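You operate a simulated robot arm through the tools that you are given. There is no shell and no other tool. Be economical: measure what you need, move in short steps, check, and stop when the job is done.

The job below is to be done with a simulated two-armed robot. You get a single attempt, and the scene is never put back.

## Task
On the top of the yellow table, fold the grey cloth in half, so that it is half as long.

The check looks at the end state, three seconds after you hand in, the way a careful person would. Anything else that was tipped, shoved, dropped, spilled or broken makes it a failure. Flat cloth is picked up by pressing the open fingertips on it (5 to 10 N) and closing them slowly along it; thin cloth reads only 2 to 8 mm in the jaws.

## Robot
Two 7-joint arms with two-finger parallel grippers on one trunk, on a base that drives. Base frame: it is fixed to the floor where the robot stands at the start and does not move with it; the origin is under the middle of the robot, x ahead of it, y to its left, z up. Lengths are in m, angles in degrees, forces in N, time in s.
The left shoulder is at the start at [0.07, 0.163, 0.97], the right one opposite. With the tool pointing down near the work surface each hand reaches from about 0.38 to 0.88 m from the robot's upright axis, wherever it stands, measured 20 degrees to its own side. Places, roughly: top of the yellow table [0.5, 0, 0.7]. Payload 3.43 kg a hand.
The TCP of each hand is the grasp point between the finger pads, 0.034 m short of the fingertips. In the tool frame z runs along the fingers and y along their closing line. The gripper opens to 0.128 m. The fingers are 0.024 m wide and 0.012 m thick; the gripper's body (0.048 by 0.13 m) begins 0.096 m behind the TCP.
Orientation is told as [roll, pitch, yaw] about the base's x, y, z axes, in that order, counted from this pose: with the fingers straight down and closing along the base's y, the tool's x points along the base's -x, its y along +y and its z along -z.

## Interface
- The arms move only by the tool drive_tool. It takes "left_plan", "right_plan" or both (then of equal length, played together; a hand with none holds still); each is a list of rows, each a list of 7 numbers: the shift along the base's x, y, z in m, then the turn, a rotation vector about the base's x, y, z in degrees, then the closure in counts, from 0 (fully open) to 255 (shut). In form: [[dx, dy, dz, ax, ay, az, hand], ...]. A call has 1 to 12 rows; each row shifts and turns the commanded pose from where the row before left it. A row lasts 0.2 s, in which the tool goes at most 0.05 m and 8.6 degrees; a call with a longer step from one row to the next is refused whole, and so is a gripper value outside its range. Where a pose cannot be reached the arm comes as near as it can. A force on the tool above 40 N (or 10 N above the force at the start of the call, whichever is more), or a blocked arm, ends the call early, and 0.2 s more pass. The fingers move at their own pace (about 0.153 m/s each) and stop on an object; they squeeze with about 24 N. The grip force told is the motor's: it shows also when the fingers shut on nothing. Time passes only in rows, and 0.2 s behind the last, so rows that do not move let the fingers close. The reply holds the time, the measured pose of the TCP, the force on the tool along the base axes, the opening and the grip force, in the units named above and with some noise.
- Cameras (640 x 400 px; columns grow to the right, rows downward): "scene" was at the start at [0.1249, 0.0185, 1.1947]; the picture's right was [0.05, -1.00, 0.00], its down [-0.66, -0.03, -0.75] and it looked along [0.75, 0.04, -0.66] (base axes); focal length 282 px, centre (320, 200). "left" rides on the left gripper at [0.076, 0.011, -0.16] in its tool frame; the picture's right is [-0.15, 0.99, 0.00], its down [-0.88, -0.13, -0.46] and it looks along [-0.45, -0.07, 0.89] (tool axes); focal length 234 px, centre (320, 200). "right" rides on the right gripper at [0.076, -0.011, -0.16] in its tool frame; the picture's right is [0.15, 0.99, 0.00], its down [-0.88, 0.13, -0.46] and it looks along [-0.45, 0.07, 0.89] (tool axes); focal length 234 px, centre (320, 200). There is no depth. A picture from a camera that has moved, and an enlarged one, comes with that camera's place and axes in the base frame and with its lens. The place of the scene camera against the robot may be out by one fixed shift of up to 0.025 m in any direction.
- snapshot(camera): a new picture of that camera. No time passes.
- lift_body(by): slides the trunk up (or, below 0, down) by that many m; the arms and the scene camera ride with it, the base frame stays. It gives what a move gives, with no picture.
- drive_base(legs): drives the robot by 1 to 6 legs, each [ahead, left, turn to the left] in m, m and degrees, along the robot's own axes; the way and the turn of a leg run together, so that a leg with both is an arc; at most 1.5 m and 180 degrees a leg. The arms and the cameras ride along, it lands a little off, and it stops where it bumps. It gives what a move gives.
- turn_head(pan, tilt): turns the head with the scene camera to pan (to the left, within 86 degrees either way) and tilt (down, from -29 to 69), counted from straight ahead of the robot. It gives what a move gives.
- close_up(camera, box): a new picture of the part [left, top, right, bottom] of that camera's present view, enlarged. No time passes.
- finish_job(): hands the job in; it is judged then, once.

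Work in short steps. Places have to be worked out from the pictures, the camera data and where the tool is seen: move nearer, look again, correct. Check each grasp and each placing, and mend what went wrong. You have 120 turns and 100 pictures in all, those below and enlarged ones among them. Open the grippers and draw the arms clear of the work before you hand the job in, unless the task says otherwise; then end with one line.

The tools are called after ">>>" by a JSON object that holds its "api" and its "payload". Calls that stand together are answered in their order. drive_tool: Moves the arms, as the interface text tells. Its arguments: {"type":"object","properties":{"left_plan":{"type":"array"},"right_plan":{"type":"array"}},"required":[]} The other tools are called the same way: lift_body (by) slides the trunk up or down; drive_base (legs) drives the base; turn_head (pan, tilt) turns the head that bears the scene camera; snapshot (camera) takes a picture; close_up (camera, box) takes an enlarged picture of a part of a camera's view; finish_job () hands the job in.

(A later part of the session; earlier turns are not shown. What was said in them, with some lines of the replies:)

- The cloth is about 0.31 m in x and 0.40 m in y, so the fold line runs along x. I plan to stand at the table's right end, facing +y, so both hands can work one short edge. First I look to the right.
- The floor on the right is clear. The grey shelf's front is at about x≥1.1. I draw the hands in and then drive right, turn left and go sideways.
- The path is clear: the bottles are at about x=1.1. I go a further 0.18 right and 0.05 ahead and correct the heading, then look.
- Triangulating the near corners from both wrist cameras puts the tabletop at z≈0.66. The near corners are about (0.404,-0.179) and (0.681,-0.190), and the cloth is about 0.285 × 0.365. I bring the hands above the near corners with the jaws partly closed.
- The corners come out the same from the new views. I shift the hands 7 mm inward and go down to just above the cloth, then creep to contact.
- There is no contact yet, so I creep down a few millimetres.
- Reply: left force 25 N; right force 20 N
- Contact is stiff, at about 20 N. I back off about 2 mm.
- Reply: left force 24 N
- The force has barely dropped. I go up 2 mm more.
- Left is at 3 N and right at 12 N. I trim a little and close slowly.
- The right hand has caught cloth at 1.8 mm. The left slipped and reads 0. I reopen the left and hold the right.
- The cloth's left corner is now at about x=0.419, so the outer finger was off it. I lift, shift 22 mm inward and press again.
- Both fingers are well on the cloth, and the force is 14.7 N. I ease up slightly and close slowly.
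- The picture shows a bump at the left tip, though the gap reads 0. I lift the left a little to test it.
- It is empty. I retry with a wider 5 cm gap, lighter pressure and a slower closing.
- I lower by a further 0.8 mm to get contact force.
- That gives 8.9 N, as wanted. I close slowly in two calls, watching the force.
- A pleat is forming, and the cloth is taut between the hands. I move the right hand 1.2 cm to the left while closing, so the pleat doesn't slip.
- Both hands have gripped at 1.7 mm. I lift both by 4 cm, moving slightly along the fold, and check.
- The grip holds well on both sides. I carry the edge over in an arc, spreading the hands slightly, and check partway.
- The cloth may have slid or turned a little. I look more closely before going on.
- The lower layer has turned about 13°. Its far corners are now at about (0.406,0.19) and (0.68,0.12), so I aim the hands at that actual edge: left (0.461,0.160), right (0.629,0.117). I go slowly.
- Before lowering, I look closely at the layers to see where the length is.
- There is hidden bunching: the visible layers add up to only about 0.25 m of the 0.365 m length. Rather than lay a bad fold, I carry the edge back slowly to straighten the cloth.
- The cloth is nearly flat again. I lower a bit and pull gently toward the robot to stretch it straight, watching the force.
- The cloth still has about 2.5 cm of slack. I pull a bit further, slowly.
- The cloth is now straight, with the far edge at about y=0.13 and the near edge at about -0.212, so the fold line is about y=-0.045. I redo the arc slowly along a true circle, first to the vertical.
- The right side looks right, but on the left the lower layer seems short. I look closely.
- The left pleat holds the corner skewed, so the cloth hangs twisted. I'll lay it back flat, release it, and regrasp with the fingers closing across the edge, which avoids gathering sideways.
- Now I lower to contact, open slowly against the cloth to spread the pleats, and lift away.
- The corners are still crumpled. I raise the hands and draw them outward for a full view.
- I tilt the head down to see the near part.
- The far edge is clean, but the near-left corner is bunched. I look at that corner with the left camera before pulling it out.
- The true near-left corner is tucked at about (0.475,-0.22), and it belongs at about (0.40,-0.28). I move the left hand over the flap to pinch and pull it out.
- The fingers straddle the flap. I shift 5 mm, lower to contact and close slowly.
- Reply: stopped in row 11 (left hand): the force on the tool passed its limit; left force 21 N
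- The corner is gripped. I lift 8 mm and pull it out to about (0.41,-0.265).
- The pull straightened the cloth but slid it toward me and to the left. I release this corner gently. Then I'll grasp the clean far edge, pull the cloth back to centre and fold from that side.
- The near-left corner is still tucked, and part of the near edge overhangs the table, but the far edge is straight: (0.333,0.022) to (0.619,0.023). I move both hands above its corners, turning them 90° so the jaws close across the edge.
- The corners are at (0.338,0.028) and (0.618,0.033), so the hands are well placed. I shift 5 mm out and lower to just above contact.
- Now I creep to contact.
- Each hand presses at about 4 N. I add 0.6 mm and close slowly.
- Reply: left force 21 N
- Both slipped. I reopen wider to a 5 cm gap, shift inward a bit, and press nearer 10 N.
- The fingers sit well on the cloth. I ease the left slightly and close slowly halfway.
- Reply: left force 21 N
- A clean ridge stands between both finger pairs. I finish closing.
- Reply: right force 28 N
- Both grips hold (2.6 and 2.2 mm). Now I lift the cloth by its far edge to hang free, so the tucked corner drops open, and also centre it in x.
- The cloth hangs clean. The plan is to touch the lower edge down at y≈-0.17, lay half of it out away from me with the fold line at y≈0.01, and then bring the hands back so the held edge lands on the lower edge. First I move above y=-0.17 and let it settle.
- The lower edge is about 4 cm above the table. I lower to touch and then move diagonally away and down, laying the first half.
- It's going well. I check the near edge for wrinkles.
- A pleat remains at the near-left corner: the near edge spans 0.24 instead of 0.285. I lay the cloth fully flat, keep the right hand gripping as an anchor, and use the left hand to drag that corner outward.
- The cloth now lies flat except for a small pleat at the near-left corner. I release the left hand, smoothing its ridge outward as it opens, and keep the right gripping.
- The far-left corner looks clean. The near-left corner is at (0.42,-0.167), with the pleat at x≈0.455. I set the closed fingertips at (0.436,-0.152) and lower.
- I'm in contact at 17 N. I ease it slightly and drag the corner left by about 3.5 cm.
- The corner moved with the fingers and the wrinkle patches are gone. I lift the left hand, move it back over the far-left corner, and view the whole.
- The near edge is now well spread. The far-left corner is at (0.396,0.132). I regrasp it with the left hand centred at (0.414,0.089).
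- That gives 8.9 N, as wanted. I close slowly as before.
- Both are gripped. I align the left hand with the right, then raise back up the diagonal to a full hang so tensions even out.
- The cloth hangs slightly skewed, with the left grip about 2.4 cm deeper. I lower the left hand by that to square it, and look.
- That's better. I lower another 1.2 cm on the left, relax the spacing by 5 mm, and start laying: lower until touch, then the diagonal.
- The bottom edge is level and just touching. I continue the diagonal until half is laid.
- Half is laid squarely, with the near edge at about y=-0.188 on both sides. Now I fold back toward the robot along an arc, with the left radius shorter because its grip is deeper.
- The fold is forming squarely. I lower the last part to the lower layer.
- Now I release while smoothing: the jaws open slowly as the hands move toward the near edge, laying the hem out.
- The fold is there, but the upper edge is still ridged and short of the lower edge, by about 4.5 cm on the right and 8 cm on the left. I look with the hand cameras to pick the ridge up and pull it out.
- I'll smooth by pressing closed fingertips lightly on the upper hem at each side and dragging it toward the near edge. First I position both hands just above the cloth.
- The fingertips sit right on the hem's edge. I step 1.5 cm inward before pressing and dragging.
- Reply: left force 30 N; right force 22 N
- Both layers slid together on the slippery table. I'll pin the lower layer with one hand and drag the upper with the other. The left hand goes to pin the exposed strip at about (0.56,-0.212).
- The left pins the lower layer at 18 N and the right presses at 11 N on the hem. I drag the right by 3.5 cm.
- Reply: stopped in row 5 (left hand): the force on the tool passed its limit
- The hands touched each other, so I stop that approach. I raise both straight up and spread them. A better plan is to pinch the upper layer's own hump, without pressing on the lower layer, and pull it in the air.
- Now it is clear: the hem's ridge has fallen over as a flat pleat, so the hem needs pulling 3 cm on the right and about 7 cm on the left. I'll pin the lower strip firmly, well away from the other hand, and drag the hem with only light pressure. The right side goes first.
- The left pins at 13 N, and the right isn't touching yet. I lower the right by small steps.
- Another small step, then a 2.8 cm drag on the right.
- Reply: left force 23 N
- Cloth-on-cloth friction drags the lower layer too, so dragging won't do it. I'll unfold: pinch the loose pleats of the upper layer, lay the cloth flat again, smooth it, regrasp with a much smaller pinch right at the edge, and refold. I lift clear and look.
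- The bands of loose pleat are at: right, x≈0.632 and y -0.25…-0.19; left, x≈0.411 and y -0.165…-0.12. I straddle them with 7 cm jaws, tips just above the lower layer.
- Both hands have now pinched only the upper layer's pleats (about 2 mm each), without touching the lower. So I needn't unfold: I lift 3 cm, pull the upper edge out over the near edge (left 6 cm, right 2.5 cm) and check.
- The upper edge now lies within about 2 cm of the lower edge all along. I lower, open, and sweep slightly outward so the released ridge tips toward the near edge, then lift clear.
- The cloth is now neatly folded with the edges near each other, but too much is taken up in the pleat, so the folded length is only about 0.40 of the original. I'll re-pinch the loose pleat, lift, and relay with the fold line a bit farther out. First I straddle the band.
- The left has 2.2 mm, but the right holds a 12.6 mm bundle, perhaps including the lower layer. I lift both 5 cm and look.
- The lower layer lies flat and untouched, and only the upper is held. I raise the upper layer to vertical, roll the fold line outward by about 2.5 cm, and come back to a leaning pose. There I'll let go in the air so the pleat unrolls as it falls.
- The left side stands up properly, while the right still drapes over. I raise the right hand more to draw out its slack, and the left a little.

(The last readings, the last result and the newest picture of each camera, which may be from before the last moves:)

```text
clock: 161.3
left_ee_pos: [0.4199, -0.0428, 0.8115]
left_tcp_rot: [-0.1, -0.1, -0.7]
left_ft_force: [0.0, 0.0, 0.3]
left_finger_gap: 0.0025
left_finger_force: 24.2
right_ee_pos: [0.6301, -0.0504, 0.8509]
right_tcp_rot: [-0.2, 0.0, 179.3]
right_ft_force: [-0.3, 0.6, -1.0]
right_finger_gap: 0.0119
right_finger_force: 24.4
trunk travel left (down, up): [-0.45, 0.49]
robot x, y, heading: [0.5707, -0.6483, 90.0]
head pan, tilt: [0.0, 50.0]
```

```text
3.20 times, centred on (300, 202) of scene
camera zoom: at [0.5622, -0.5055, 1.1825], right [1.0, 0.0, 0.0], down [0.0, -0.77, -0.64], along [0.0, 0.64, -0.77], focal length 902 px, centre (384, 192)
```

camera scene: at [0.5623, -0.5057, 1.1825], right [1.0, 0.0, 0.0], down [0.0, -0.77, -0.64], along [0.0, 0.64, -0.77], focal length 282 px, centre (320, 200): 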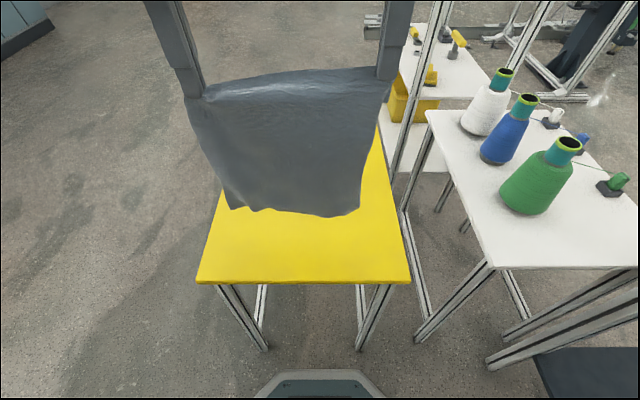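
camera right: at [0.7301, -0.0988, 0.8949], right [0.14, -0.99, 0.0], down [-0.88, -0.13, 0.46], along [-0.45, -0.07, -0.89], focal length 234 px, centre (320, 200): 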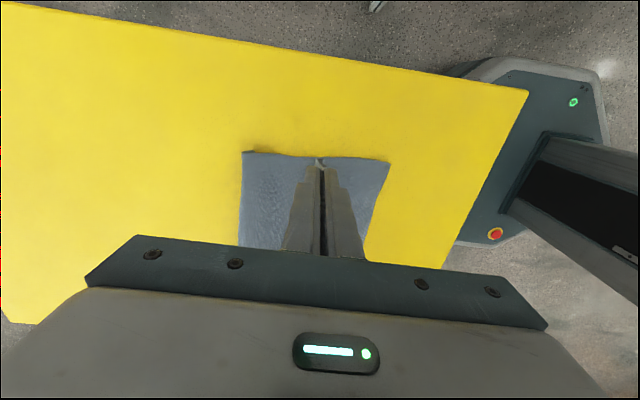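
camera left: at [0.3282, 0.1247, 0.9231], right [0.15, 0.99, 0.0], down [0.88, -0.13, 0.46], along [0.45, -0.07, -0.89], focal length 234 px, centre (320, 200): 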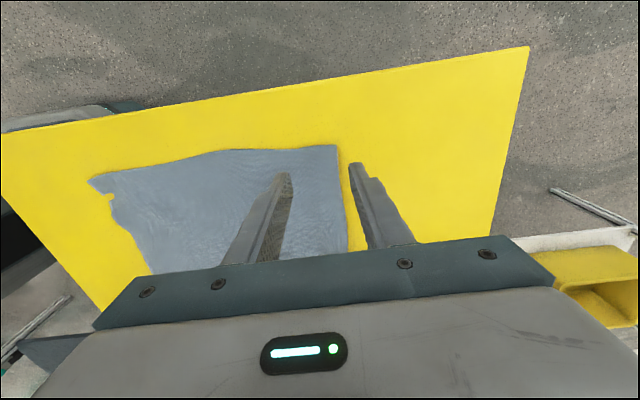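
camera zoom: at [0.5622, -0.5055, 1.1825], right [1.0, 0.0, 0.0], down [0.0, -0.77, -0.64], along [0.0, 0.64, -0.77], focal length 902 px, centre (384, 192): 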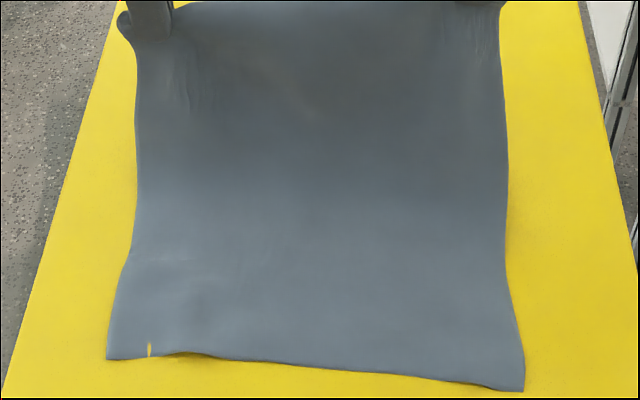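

The sheet stands clean and square now, with the pleats taken out. I fold back along an arc about the line at near edge + 0.17, down to a low lean of about 30°.

>>> {"api": "drive_tool", "payload": {"left_plan": [[0, -0.015, 0.004, 0, 0, 0, 255], [0, -0.015, 0.004, 0, 0, 0, 255], [0, -0.018, -0.002, 0, 0, 0, 255], [0, -0.018, -0.006, 0, 0, 0, 255], [0, -0.018, -0.008, 0, 0, 0, 255], [0, -0.016, -0.01, 0, 0, 0, 255], [0, -0.016, -0.011, 0, 0, 0, 255], [0, -0.012, -0.013, 0, 0, 0, 255], [0, -0.008, -0.013, 0, 0, 0, 255], [0, 0, 0, 0, 0, 0, 255]], "right_plan": [[0, -0.022, -0.012, 0, 0, 0, 255], [0, -0.022, -0.014, 0, 0, 0, 255], [0, -0.018, -0.004, 0, 0, 0, 255], [0, -0.018, -0.006, 0, 0, 0, 255], [0, -0.018, -0.008, 0, 0, 0, 255], [0, -0.016, -0.01, 0, 0, 0, 255], [0, -0.016, -0.011, 0, 0, 0, 255], [0, -0.012, -0.013, 0, 0, 0, 255], [0, -0.008, -0.013, 0, 0, 0, 255], [0, 0, 0, 0, 0, 0, 255]]}}

>>> {"api": "close_up", "payload": {"camera": "scene", "box": [200, 150, 400, 275]}}

```text
clock: 163.5
left_ee_pos: [0.4191, -0.1803, 0.7561]
left_tcp_rot: [-0.1, -0.3, -0.6]
left_ft_force: [0.4, 0.4, 0.5]
left_finger_gap: 0.0021
left_finger_force: 23.8
right_ee_pos: [0.6302, -0.2004, 0.7604]
right_tcp_rot: [-0.3, 0.0, 179.4]
right_ft_force: [0.1, -0.3, 0.6]
right_finger_gap: 0.0122
right_finger_force: 24.6
trunk travel left (down, up): [-0.45, 0.49]
robot x, y, heading: [0.5726, -0.644, 89.9]
head pan, tilt: [0.0, 50.0]
```

```text
3.20 times, centred on (300, 212) of scene
camera zoom: at [0.5623, -0.5055, 1.1825], right [1.0, 0.0, 0.0], down [0.0, -0.77, -0.64], along [0.0, 0.64, -0.77], focal length 902 px, centre (384, 160)
```

zoom: 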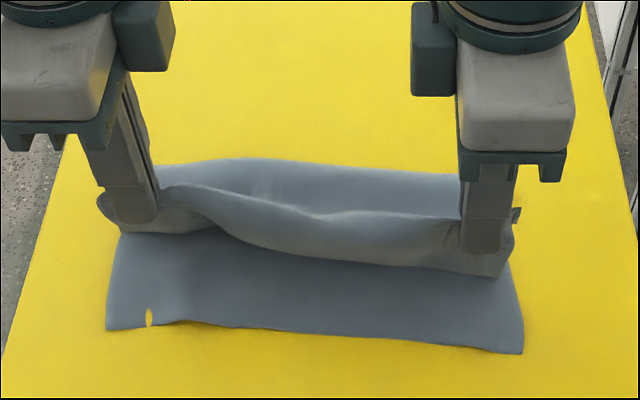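

The fold line rolled back to about 0.145 because the high arc peels the lower layer. I go back upright, then come down low first and move back at low height, so the fold line stays out.

>>> {"api": "drive_tool", "payload": {"left_plan": [[0, 0.015, 0.018, 0, 0, 0, 255], [0, 0.02, 0.018, 0, 0, 0, 255], [0, 0.022, 0.014, 0, 0, 0, 255], [0, 0.025, 0.006, 0, 0, 0, 255], [0, 0.025, 0, 0, 0, 0, 255], [0, 0.02, 0, 0, 0, 0, 255], [0, 0.01, 0, 0, 0, 0, 255], [0, 0, 0, 0, 0, 0, 255], [0, 0, 0, 0, 0, 0, 255]], "right_plan": [[0, 0.018, 0.02, 0, 0, 0, 255], [0, 0.022, 0.02, 0, 0, 0, 255], [0, 0.025, 0.02, 0, 0, 0, 255], [0, 0.027, 0.016, 0, 0, 0, 255], [0, 0.027, 0.01, 0, 0, 0, 255], [0, 0.02, 0.004, 0, 0, 0, 255], [0, 0.011, 0, 0, 0, 0, 255], [0, 0, 0, 0, 0, 0, 255], [0, 0, 0, 0, 0, 0, 255]]}}

>>> {"api": "drive_tool", "payload": {"left_plan": [[0, 0.005, -0.01, 0, 0, 0, 255], [0, 0, -0.015, 0, 0, 0, 255], [0, -0.005, -0.02, 0, 0, 0, 255], [0, -0.01, -0.02, 0, 0, 0, 255], [0, -0.015, -0.012, 0, 0, 0, 255], [0, -0.02, 0, 0, 0, 0, 255], [0, -0.02, 0, 0, 0, 0, 255], [0, -0.02, 0, 0, 0, 0, 255], [0, -0.02, 0, 0, 0, 0, 255], [0, -0.02, 0, 0, 0, 0, 255], [0, 0, 0, 0, 0, 0, 255]], "right_plan": [[0, 0.005, -0.02, 0, 0, 0, 255], [0, -0.005, -0.025, 0, 0, 0, 255], [0, -0.01, -0.03, 0, 0, 0, 255], [0, -0.015, -0.025, 0, 0, 0, 255], [0, -0.015, -0.015, 0, 0, 0, 255], [0, -0.02, 0, 0, 0, 0, 255], [0, -0.02, 0, 0, 0, 0, 255], [0, -0.02, 0, 0, 0, 0, 255], [0, -0.02, 0, 0, 0, 0, 255], [0, -0.02, 0, 0, 0, 0, 255], [0, 0, 0, 0, 0, 0, 255]]}}

>>> {"api": "close_up", "payload": {"camera": "scene", "box": [200, 150, 400, 275]}}

```text
clock: 165.5
left_ee_pos: [0.4192, -0.0422, 0.8125]
left_tcp_rot: [-0.2, -0.1, -0.5]
left_ft_force: [-1.0, 0.0, 0.1]
left_finger_gap: 0.0019
left_finger_force: 24.0
right_ee_pos: [0.6296, -0.0492, 0.8489]
right_tcp_rot: [-0.2, 0.0, 179.3]
right_ft_force: [0.4, 0.0, -1.2]
right_finger_gap: 0.012
right_finger_force: 24.5
trunk travel left (down, up): [-0.45, 0.49]
robot x, y, heading: [0.5695, -0.6463, 89.9]
head pan, tilt: [0.0, 50.0]
```

```text
clock: 167.9
left_ee_pos: [0.4194, -0.1666, 0.7339]
left_tcp_rot: [-0.1, -0.2, -0.6]
left_ft_force: [0.4, -0.3, -0.7]
left_finger_gap: 0.0022
left_finger_force: 24.0
right_ee_pos: [0.6315, -0.1913, 0.7341]
right_tcp_rot: [-0.1, 0.0, 179.3]
right_ft_force: [-0.7, 0.3, -0.1]
right_finger_gap: 0.0119
right_finger_force: 23.9
trunk travel left (down, up): [-0.45, 0.49]
robot x, y, heading: [0.5745, -0.646, 90.1]
head pan, tilt: [0.0, 50.0]
```

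```text
3.20 times, centred on (300, 212) of scene
camera zoom: at [0.5623, -0.5053, 1.1824], right [1.0, 0.0, 0.0], down [0.0, -0.77, -0.64], along [0.0, 0.64, -0.77], focal length 902 px, centre (384, 160)
```

zoom: 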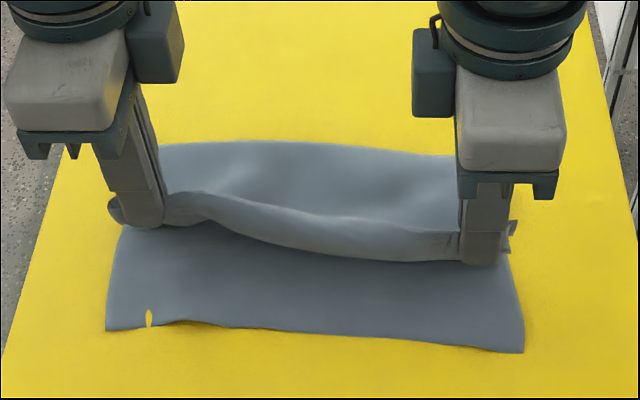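

The fold line is now farther out, with a folded depth of about 0.16. I lower the edge the rest of the way with a 2.5 cm pull outward, open, sweep outward to tip the ridge toward the near edge, and lift clear.

>>> {"api": "drive_tool", "payload": {"left_plan": [[0, -0.008, -0.008, 0, 0, 0, 255], [0, -0.008, -0.008, 0, 0, 0, 255], [0, -0.008, -0.008, 0, 0, 0, 255], [0, -0.006, -0.007, 0, 0, 0, 255], [0, 0, -0.002, 0, 0, 0, 245], [0, 0, 0, 0, 0, 0, 215], [0, 0, 0, 0, 0, 0, 185], [0, -0.003, 0, 0, 0, 0, 160], [0, -0.008, 0, 0, 0, 0, 160], [0, -0.008, 0, 0, 0, 0, 160], [0, -0.008, 0, 0, 0, 0, 160], [0, -0.005, 0, 0, 0, 0, 160]], "right_plan": [[0, -0.006, -0.008, 0, 0, 0, 255], [0, -0.006, -0.008, 0, 0, 0, 255], [0, -0.006, -0.008, 0, 0, 0, 255], [0, -0.005, -0.007, 0, 0, 0, 255], [0, 0, -0.002, 0, 0, 0, 245], [0, 0, 0, 0, 0, 0, 215], [0, 0, 0, 0, 0, 0, 185], [0, -0.003, 0, 0, 0, 0, 160], [0, -0.008, 0, 0, 0, 0, 160], [0, -0.008, 0, 0, 0, 0, 160], [0, -0.008, 0, 0, 0, 0, 160], [0, -0.005, 0, 0, 0, 0, 160]]}}

>>> {"api": "drive_tool", "payload": {"left_plan": [[0, 0, 0.02, 0, 0, 0, 160], [0, 0, 0.04, 0, 0, 0, 160], [-0.03, 0, 0.035, 0, 0, 0, 160], [-0.04, 0.01, 0.03, 0, 0, 0, 100], [-0.04, 0.01, 0.02, 0, 0, 0, 60], [0, 0, 0, 0, 0, 0, 60]], "right_plan": [[0, 0, 0.02, 0, 0, 0, 160], [0, 0, 0.04, 0, 0, 0, 160], [0.03, 0, 0.035, 0, 0, 0, 160], [0.04, 0.01, 0.03, 0, 0, 0, 100], [0.03, 0.01, 0.02, 0, 0, 0, 60], [0, 0, 0, 0, 0, 0, 60]]}}

>>> {"api": "close_up", "payload": {"camera": "scene", "box": [200, 150, 400, 275]}}

```text
clock: 170.5
left_ee_pos: [0.419, -0.2278, 0.7024]
left_tcp_rot: [-0.1, -0.2, -0.5]
left_ft_force: [0.1, 0.0, 0.6]
left_finger_gap: 0.0476
left_finger_force: 0.1
right_ee_pos: [0.6302, -0.2451, 0.7017]
right_tcp_rot: [-0.4, 0.0, 179.3]
right_ft_force: [-0.4, 0.2, 0.6]
right_finger_gap: 0.0479
right_finger_force: 0.1
trunk travel left (down, up): [-0.45, 0.49]
robot x, y, heading: [0.5731, -0.648, 89.5]
head pan, tilt: [0.0, 50.0]
```

```text
refused: row 4 steps farther than a row can; nothing moved
```

```text
3.20 times, centred on (300, 212) of scene
camera zoom: at [0.5623, -0.5056, 1.1825], right [1.0, 0.0, 0.0], down [0.0, -0.77, -0.64], along [0.0, 0.64, -0.77], focal length 902 px, centre (384, 160)
```

zoom: 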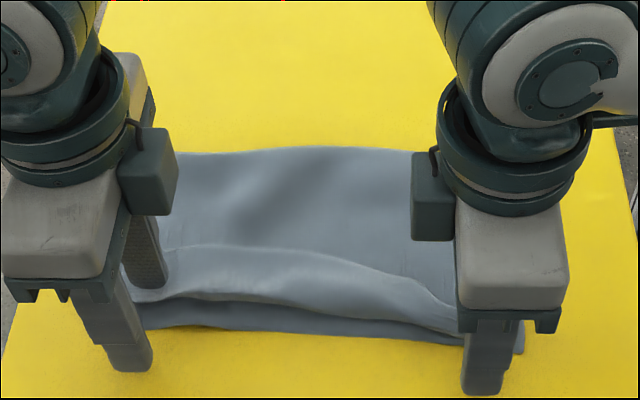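

The fold looks good, with the upper edge close to the lower edge. Only the lift was refused, for too long a step, so I raise and withdraw the hands in shorter steps.

>>> {"api": "drive_tool", "payload": {"left_plan": [[0, 0, 0.02, 0, 0, 0, 160], [0, 0, 0.04, 0, 0, 0, 160], [-0.02, 0, 0.035, 0, 0, 0, 160], [-0.035, 0, 0.03, 0, 0, 0, 100], [-0.035, 0, 0.03, 0, 0, 0, 60], [-0.035, 0, 0.02, 0, 0, 0, 0], [0, 0, 0, 0, 0, 0, 0], [0, 0, 0, 0, 0, 0, 0]], "right_plan": [[0, 0, 0.02, 0, 0, 0, 160], [0, 0, 0.04, 0, 0, 0, 160], [0.02, 0, 0.035, 0, 0, 0, 160], [0.035, 0, 0.03, 0, 0, 0, 100], [0.035, 0, 0.03, 0, 0, 0, 60], [0.02, 0, 0.02, 0, 0, 0, 0], [0, 0, 0, 0, 0, 0, 0], [0, 0, 0, 0, 0, 0, 0]]}}

>>> {"api": "close_up", "payload": {"camera": "scene", "box": [200, 150, 400, 275]}}

```text
clock: 172.3
left_ee_pos: [0.293, -0.2305, 0.8774]
left_tcp_rot: [-0.2, -0.2, -0.7]
left_ft_force: [-0.1, 0.1, -0.2]
left_finger_gap: 0.1279
left_finger_force: 0.0
right_ee_pos: [0.7408, -0.2464, 0.8768]
right_tcp_rot: [-0.3, 0.0, 179.3]
right_ft_force: [0.1, 0.1, -0.1]
right_finger_gap: 0.1278
right_finger_force: 0.0
trunk travel left (down, up): [-0.45, 0.49]
robot x, y, heading: [0.5712, -0.6448, 89.9]
head pan, tilt: [0.0, 50.0]
```

```text
refused: no pictures are left
```

The hands are open and clear. At my last look the cloth lay folded, with the upper edge near the lower edge, and I have no pictures left. I hand in.

>>> {"api": "finish_job", "payload": {}}

```text
The job is handed in.
```

I folded the grey cloth across its length on the yellow table and handed the job in, but the fold is not perfectly even. In my last picture its folded length was about 0.43 of the original rather than exactly half. A small pleat remained along the near edge, and the upper edge was about 2–3 cm from the lower one. I had no pictures left to check it after lifting the hands clear, and nothing else on the tables was moved that I could see.
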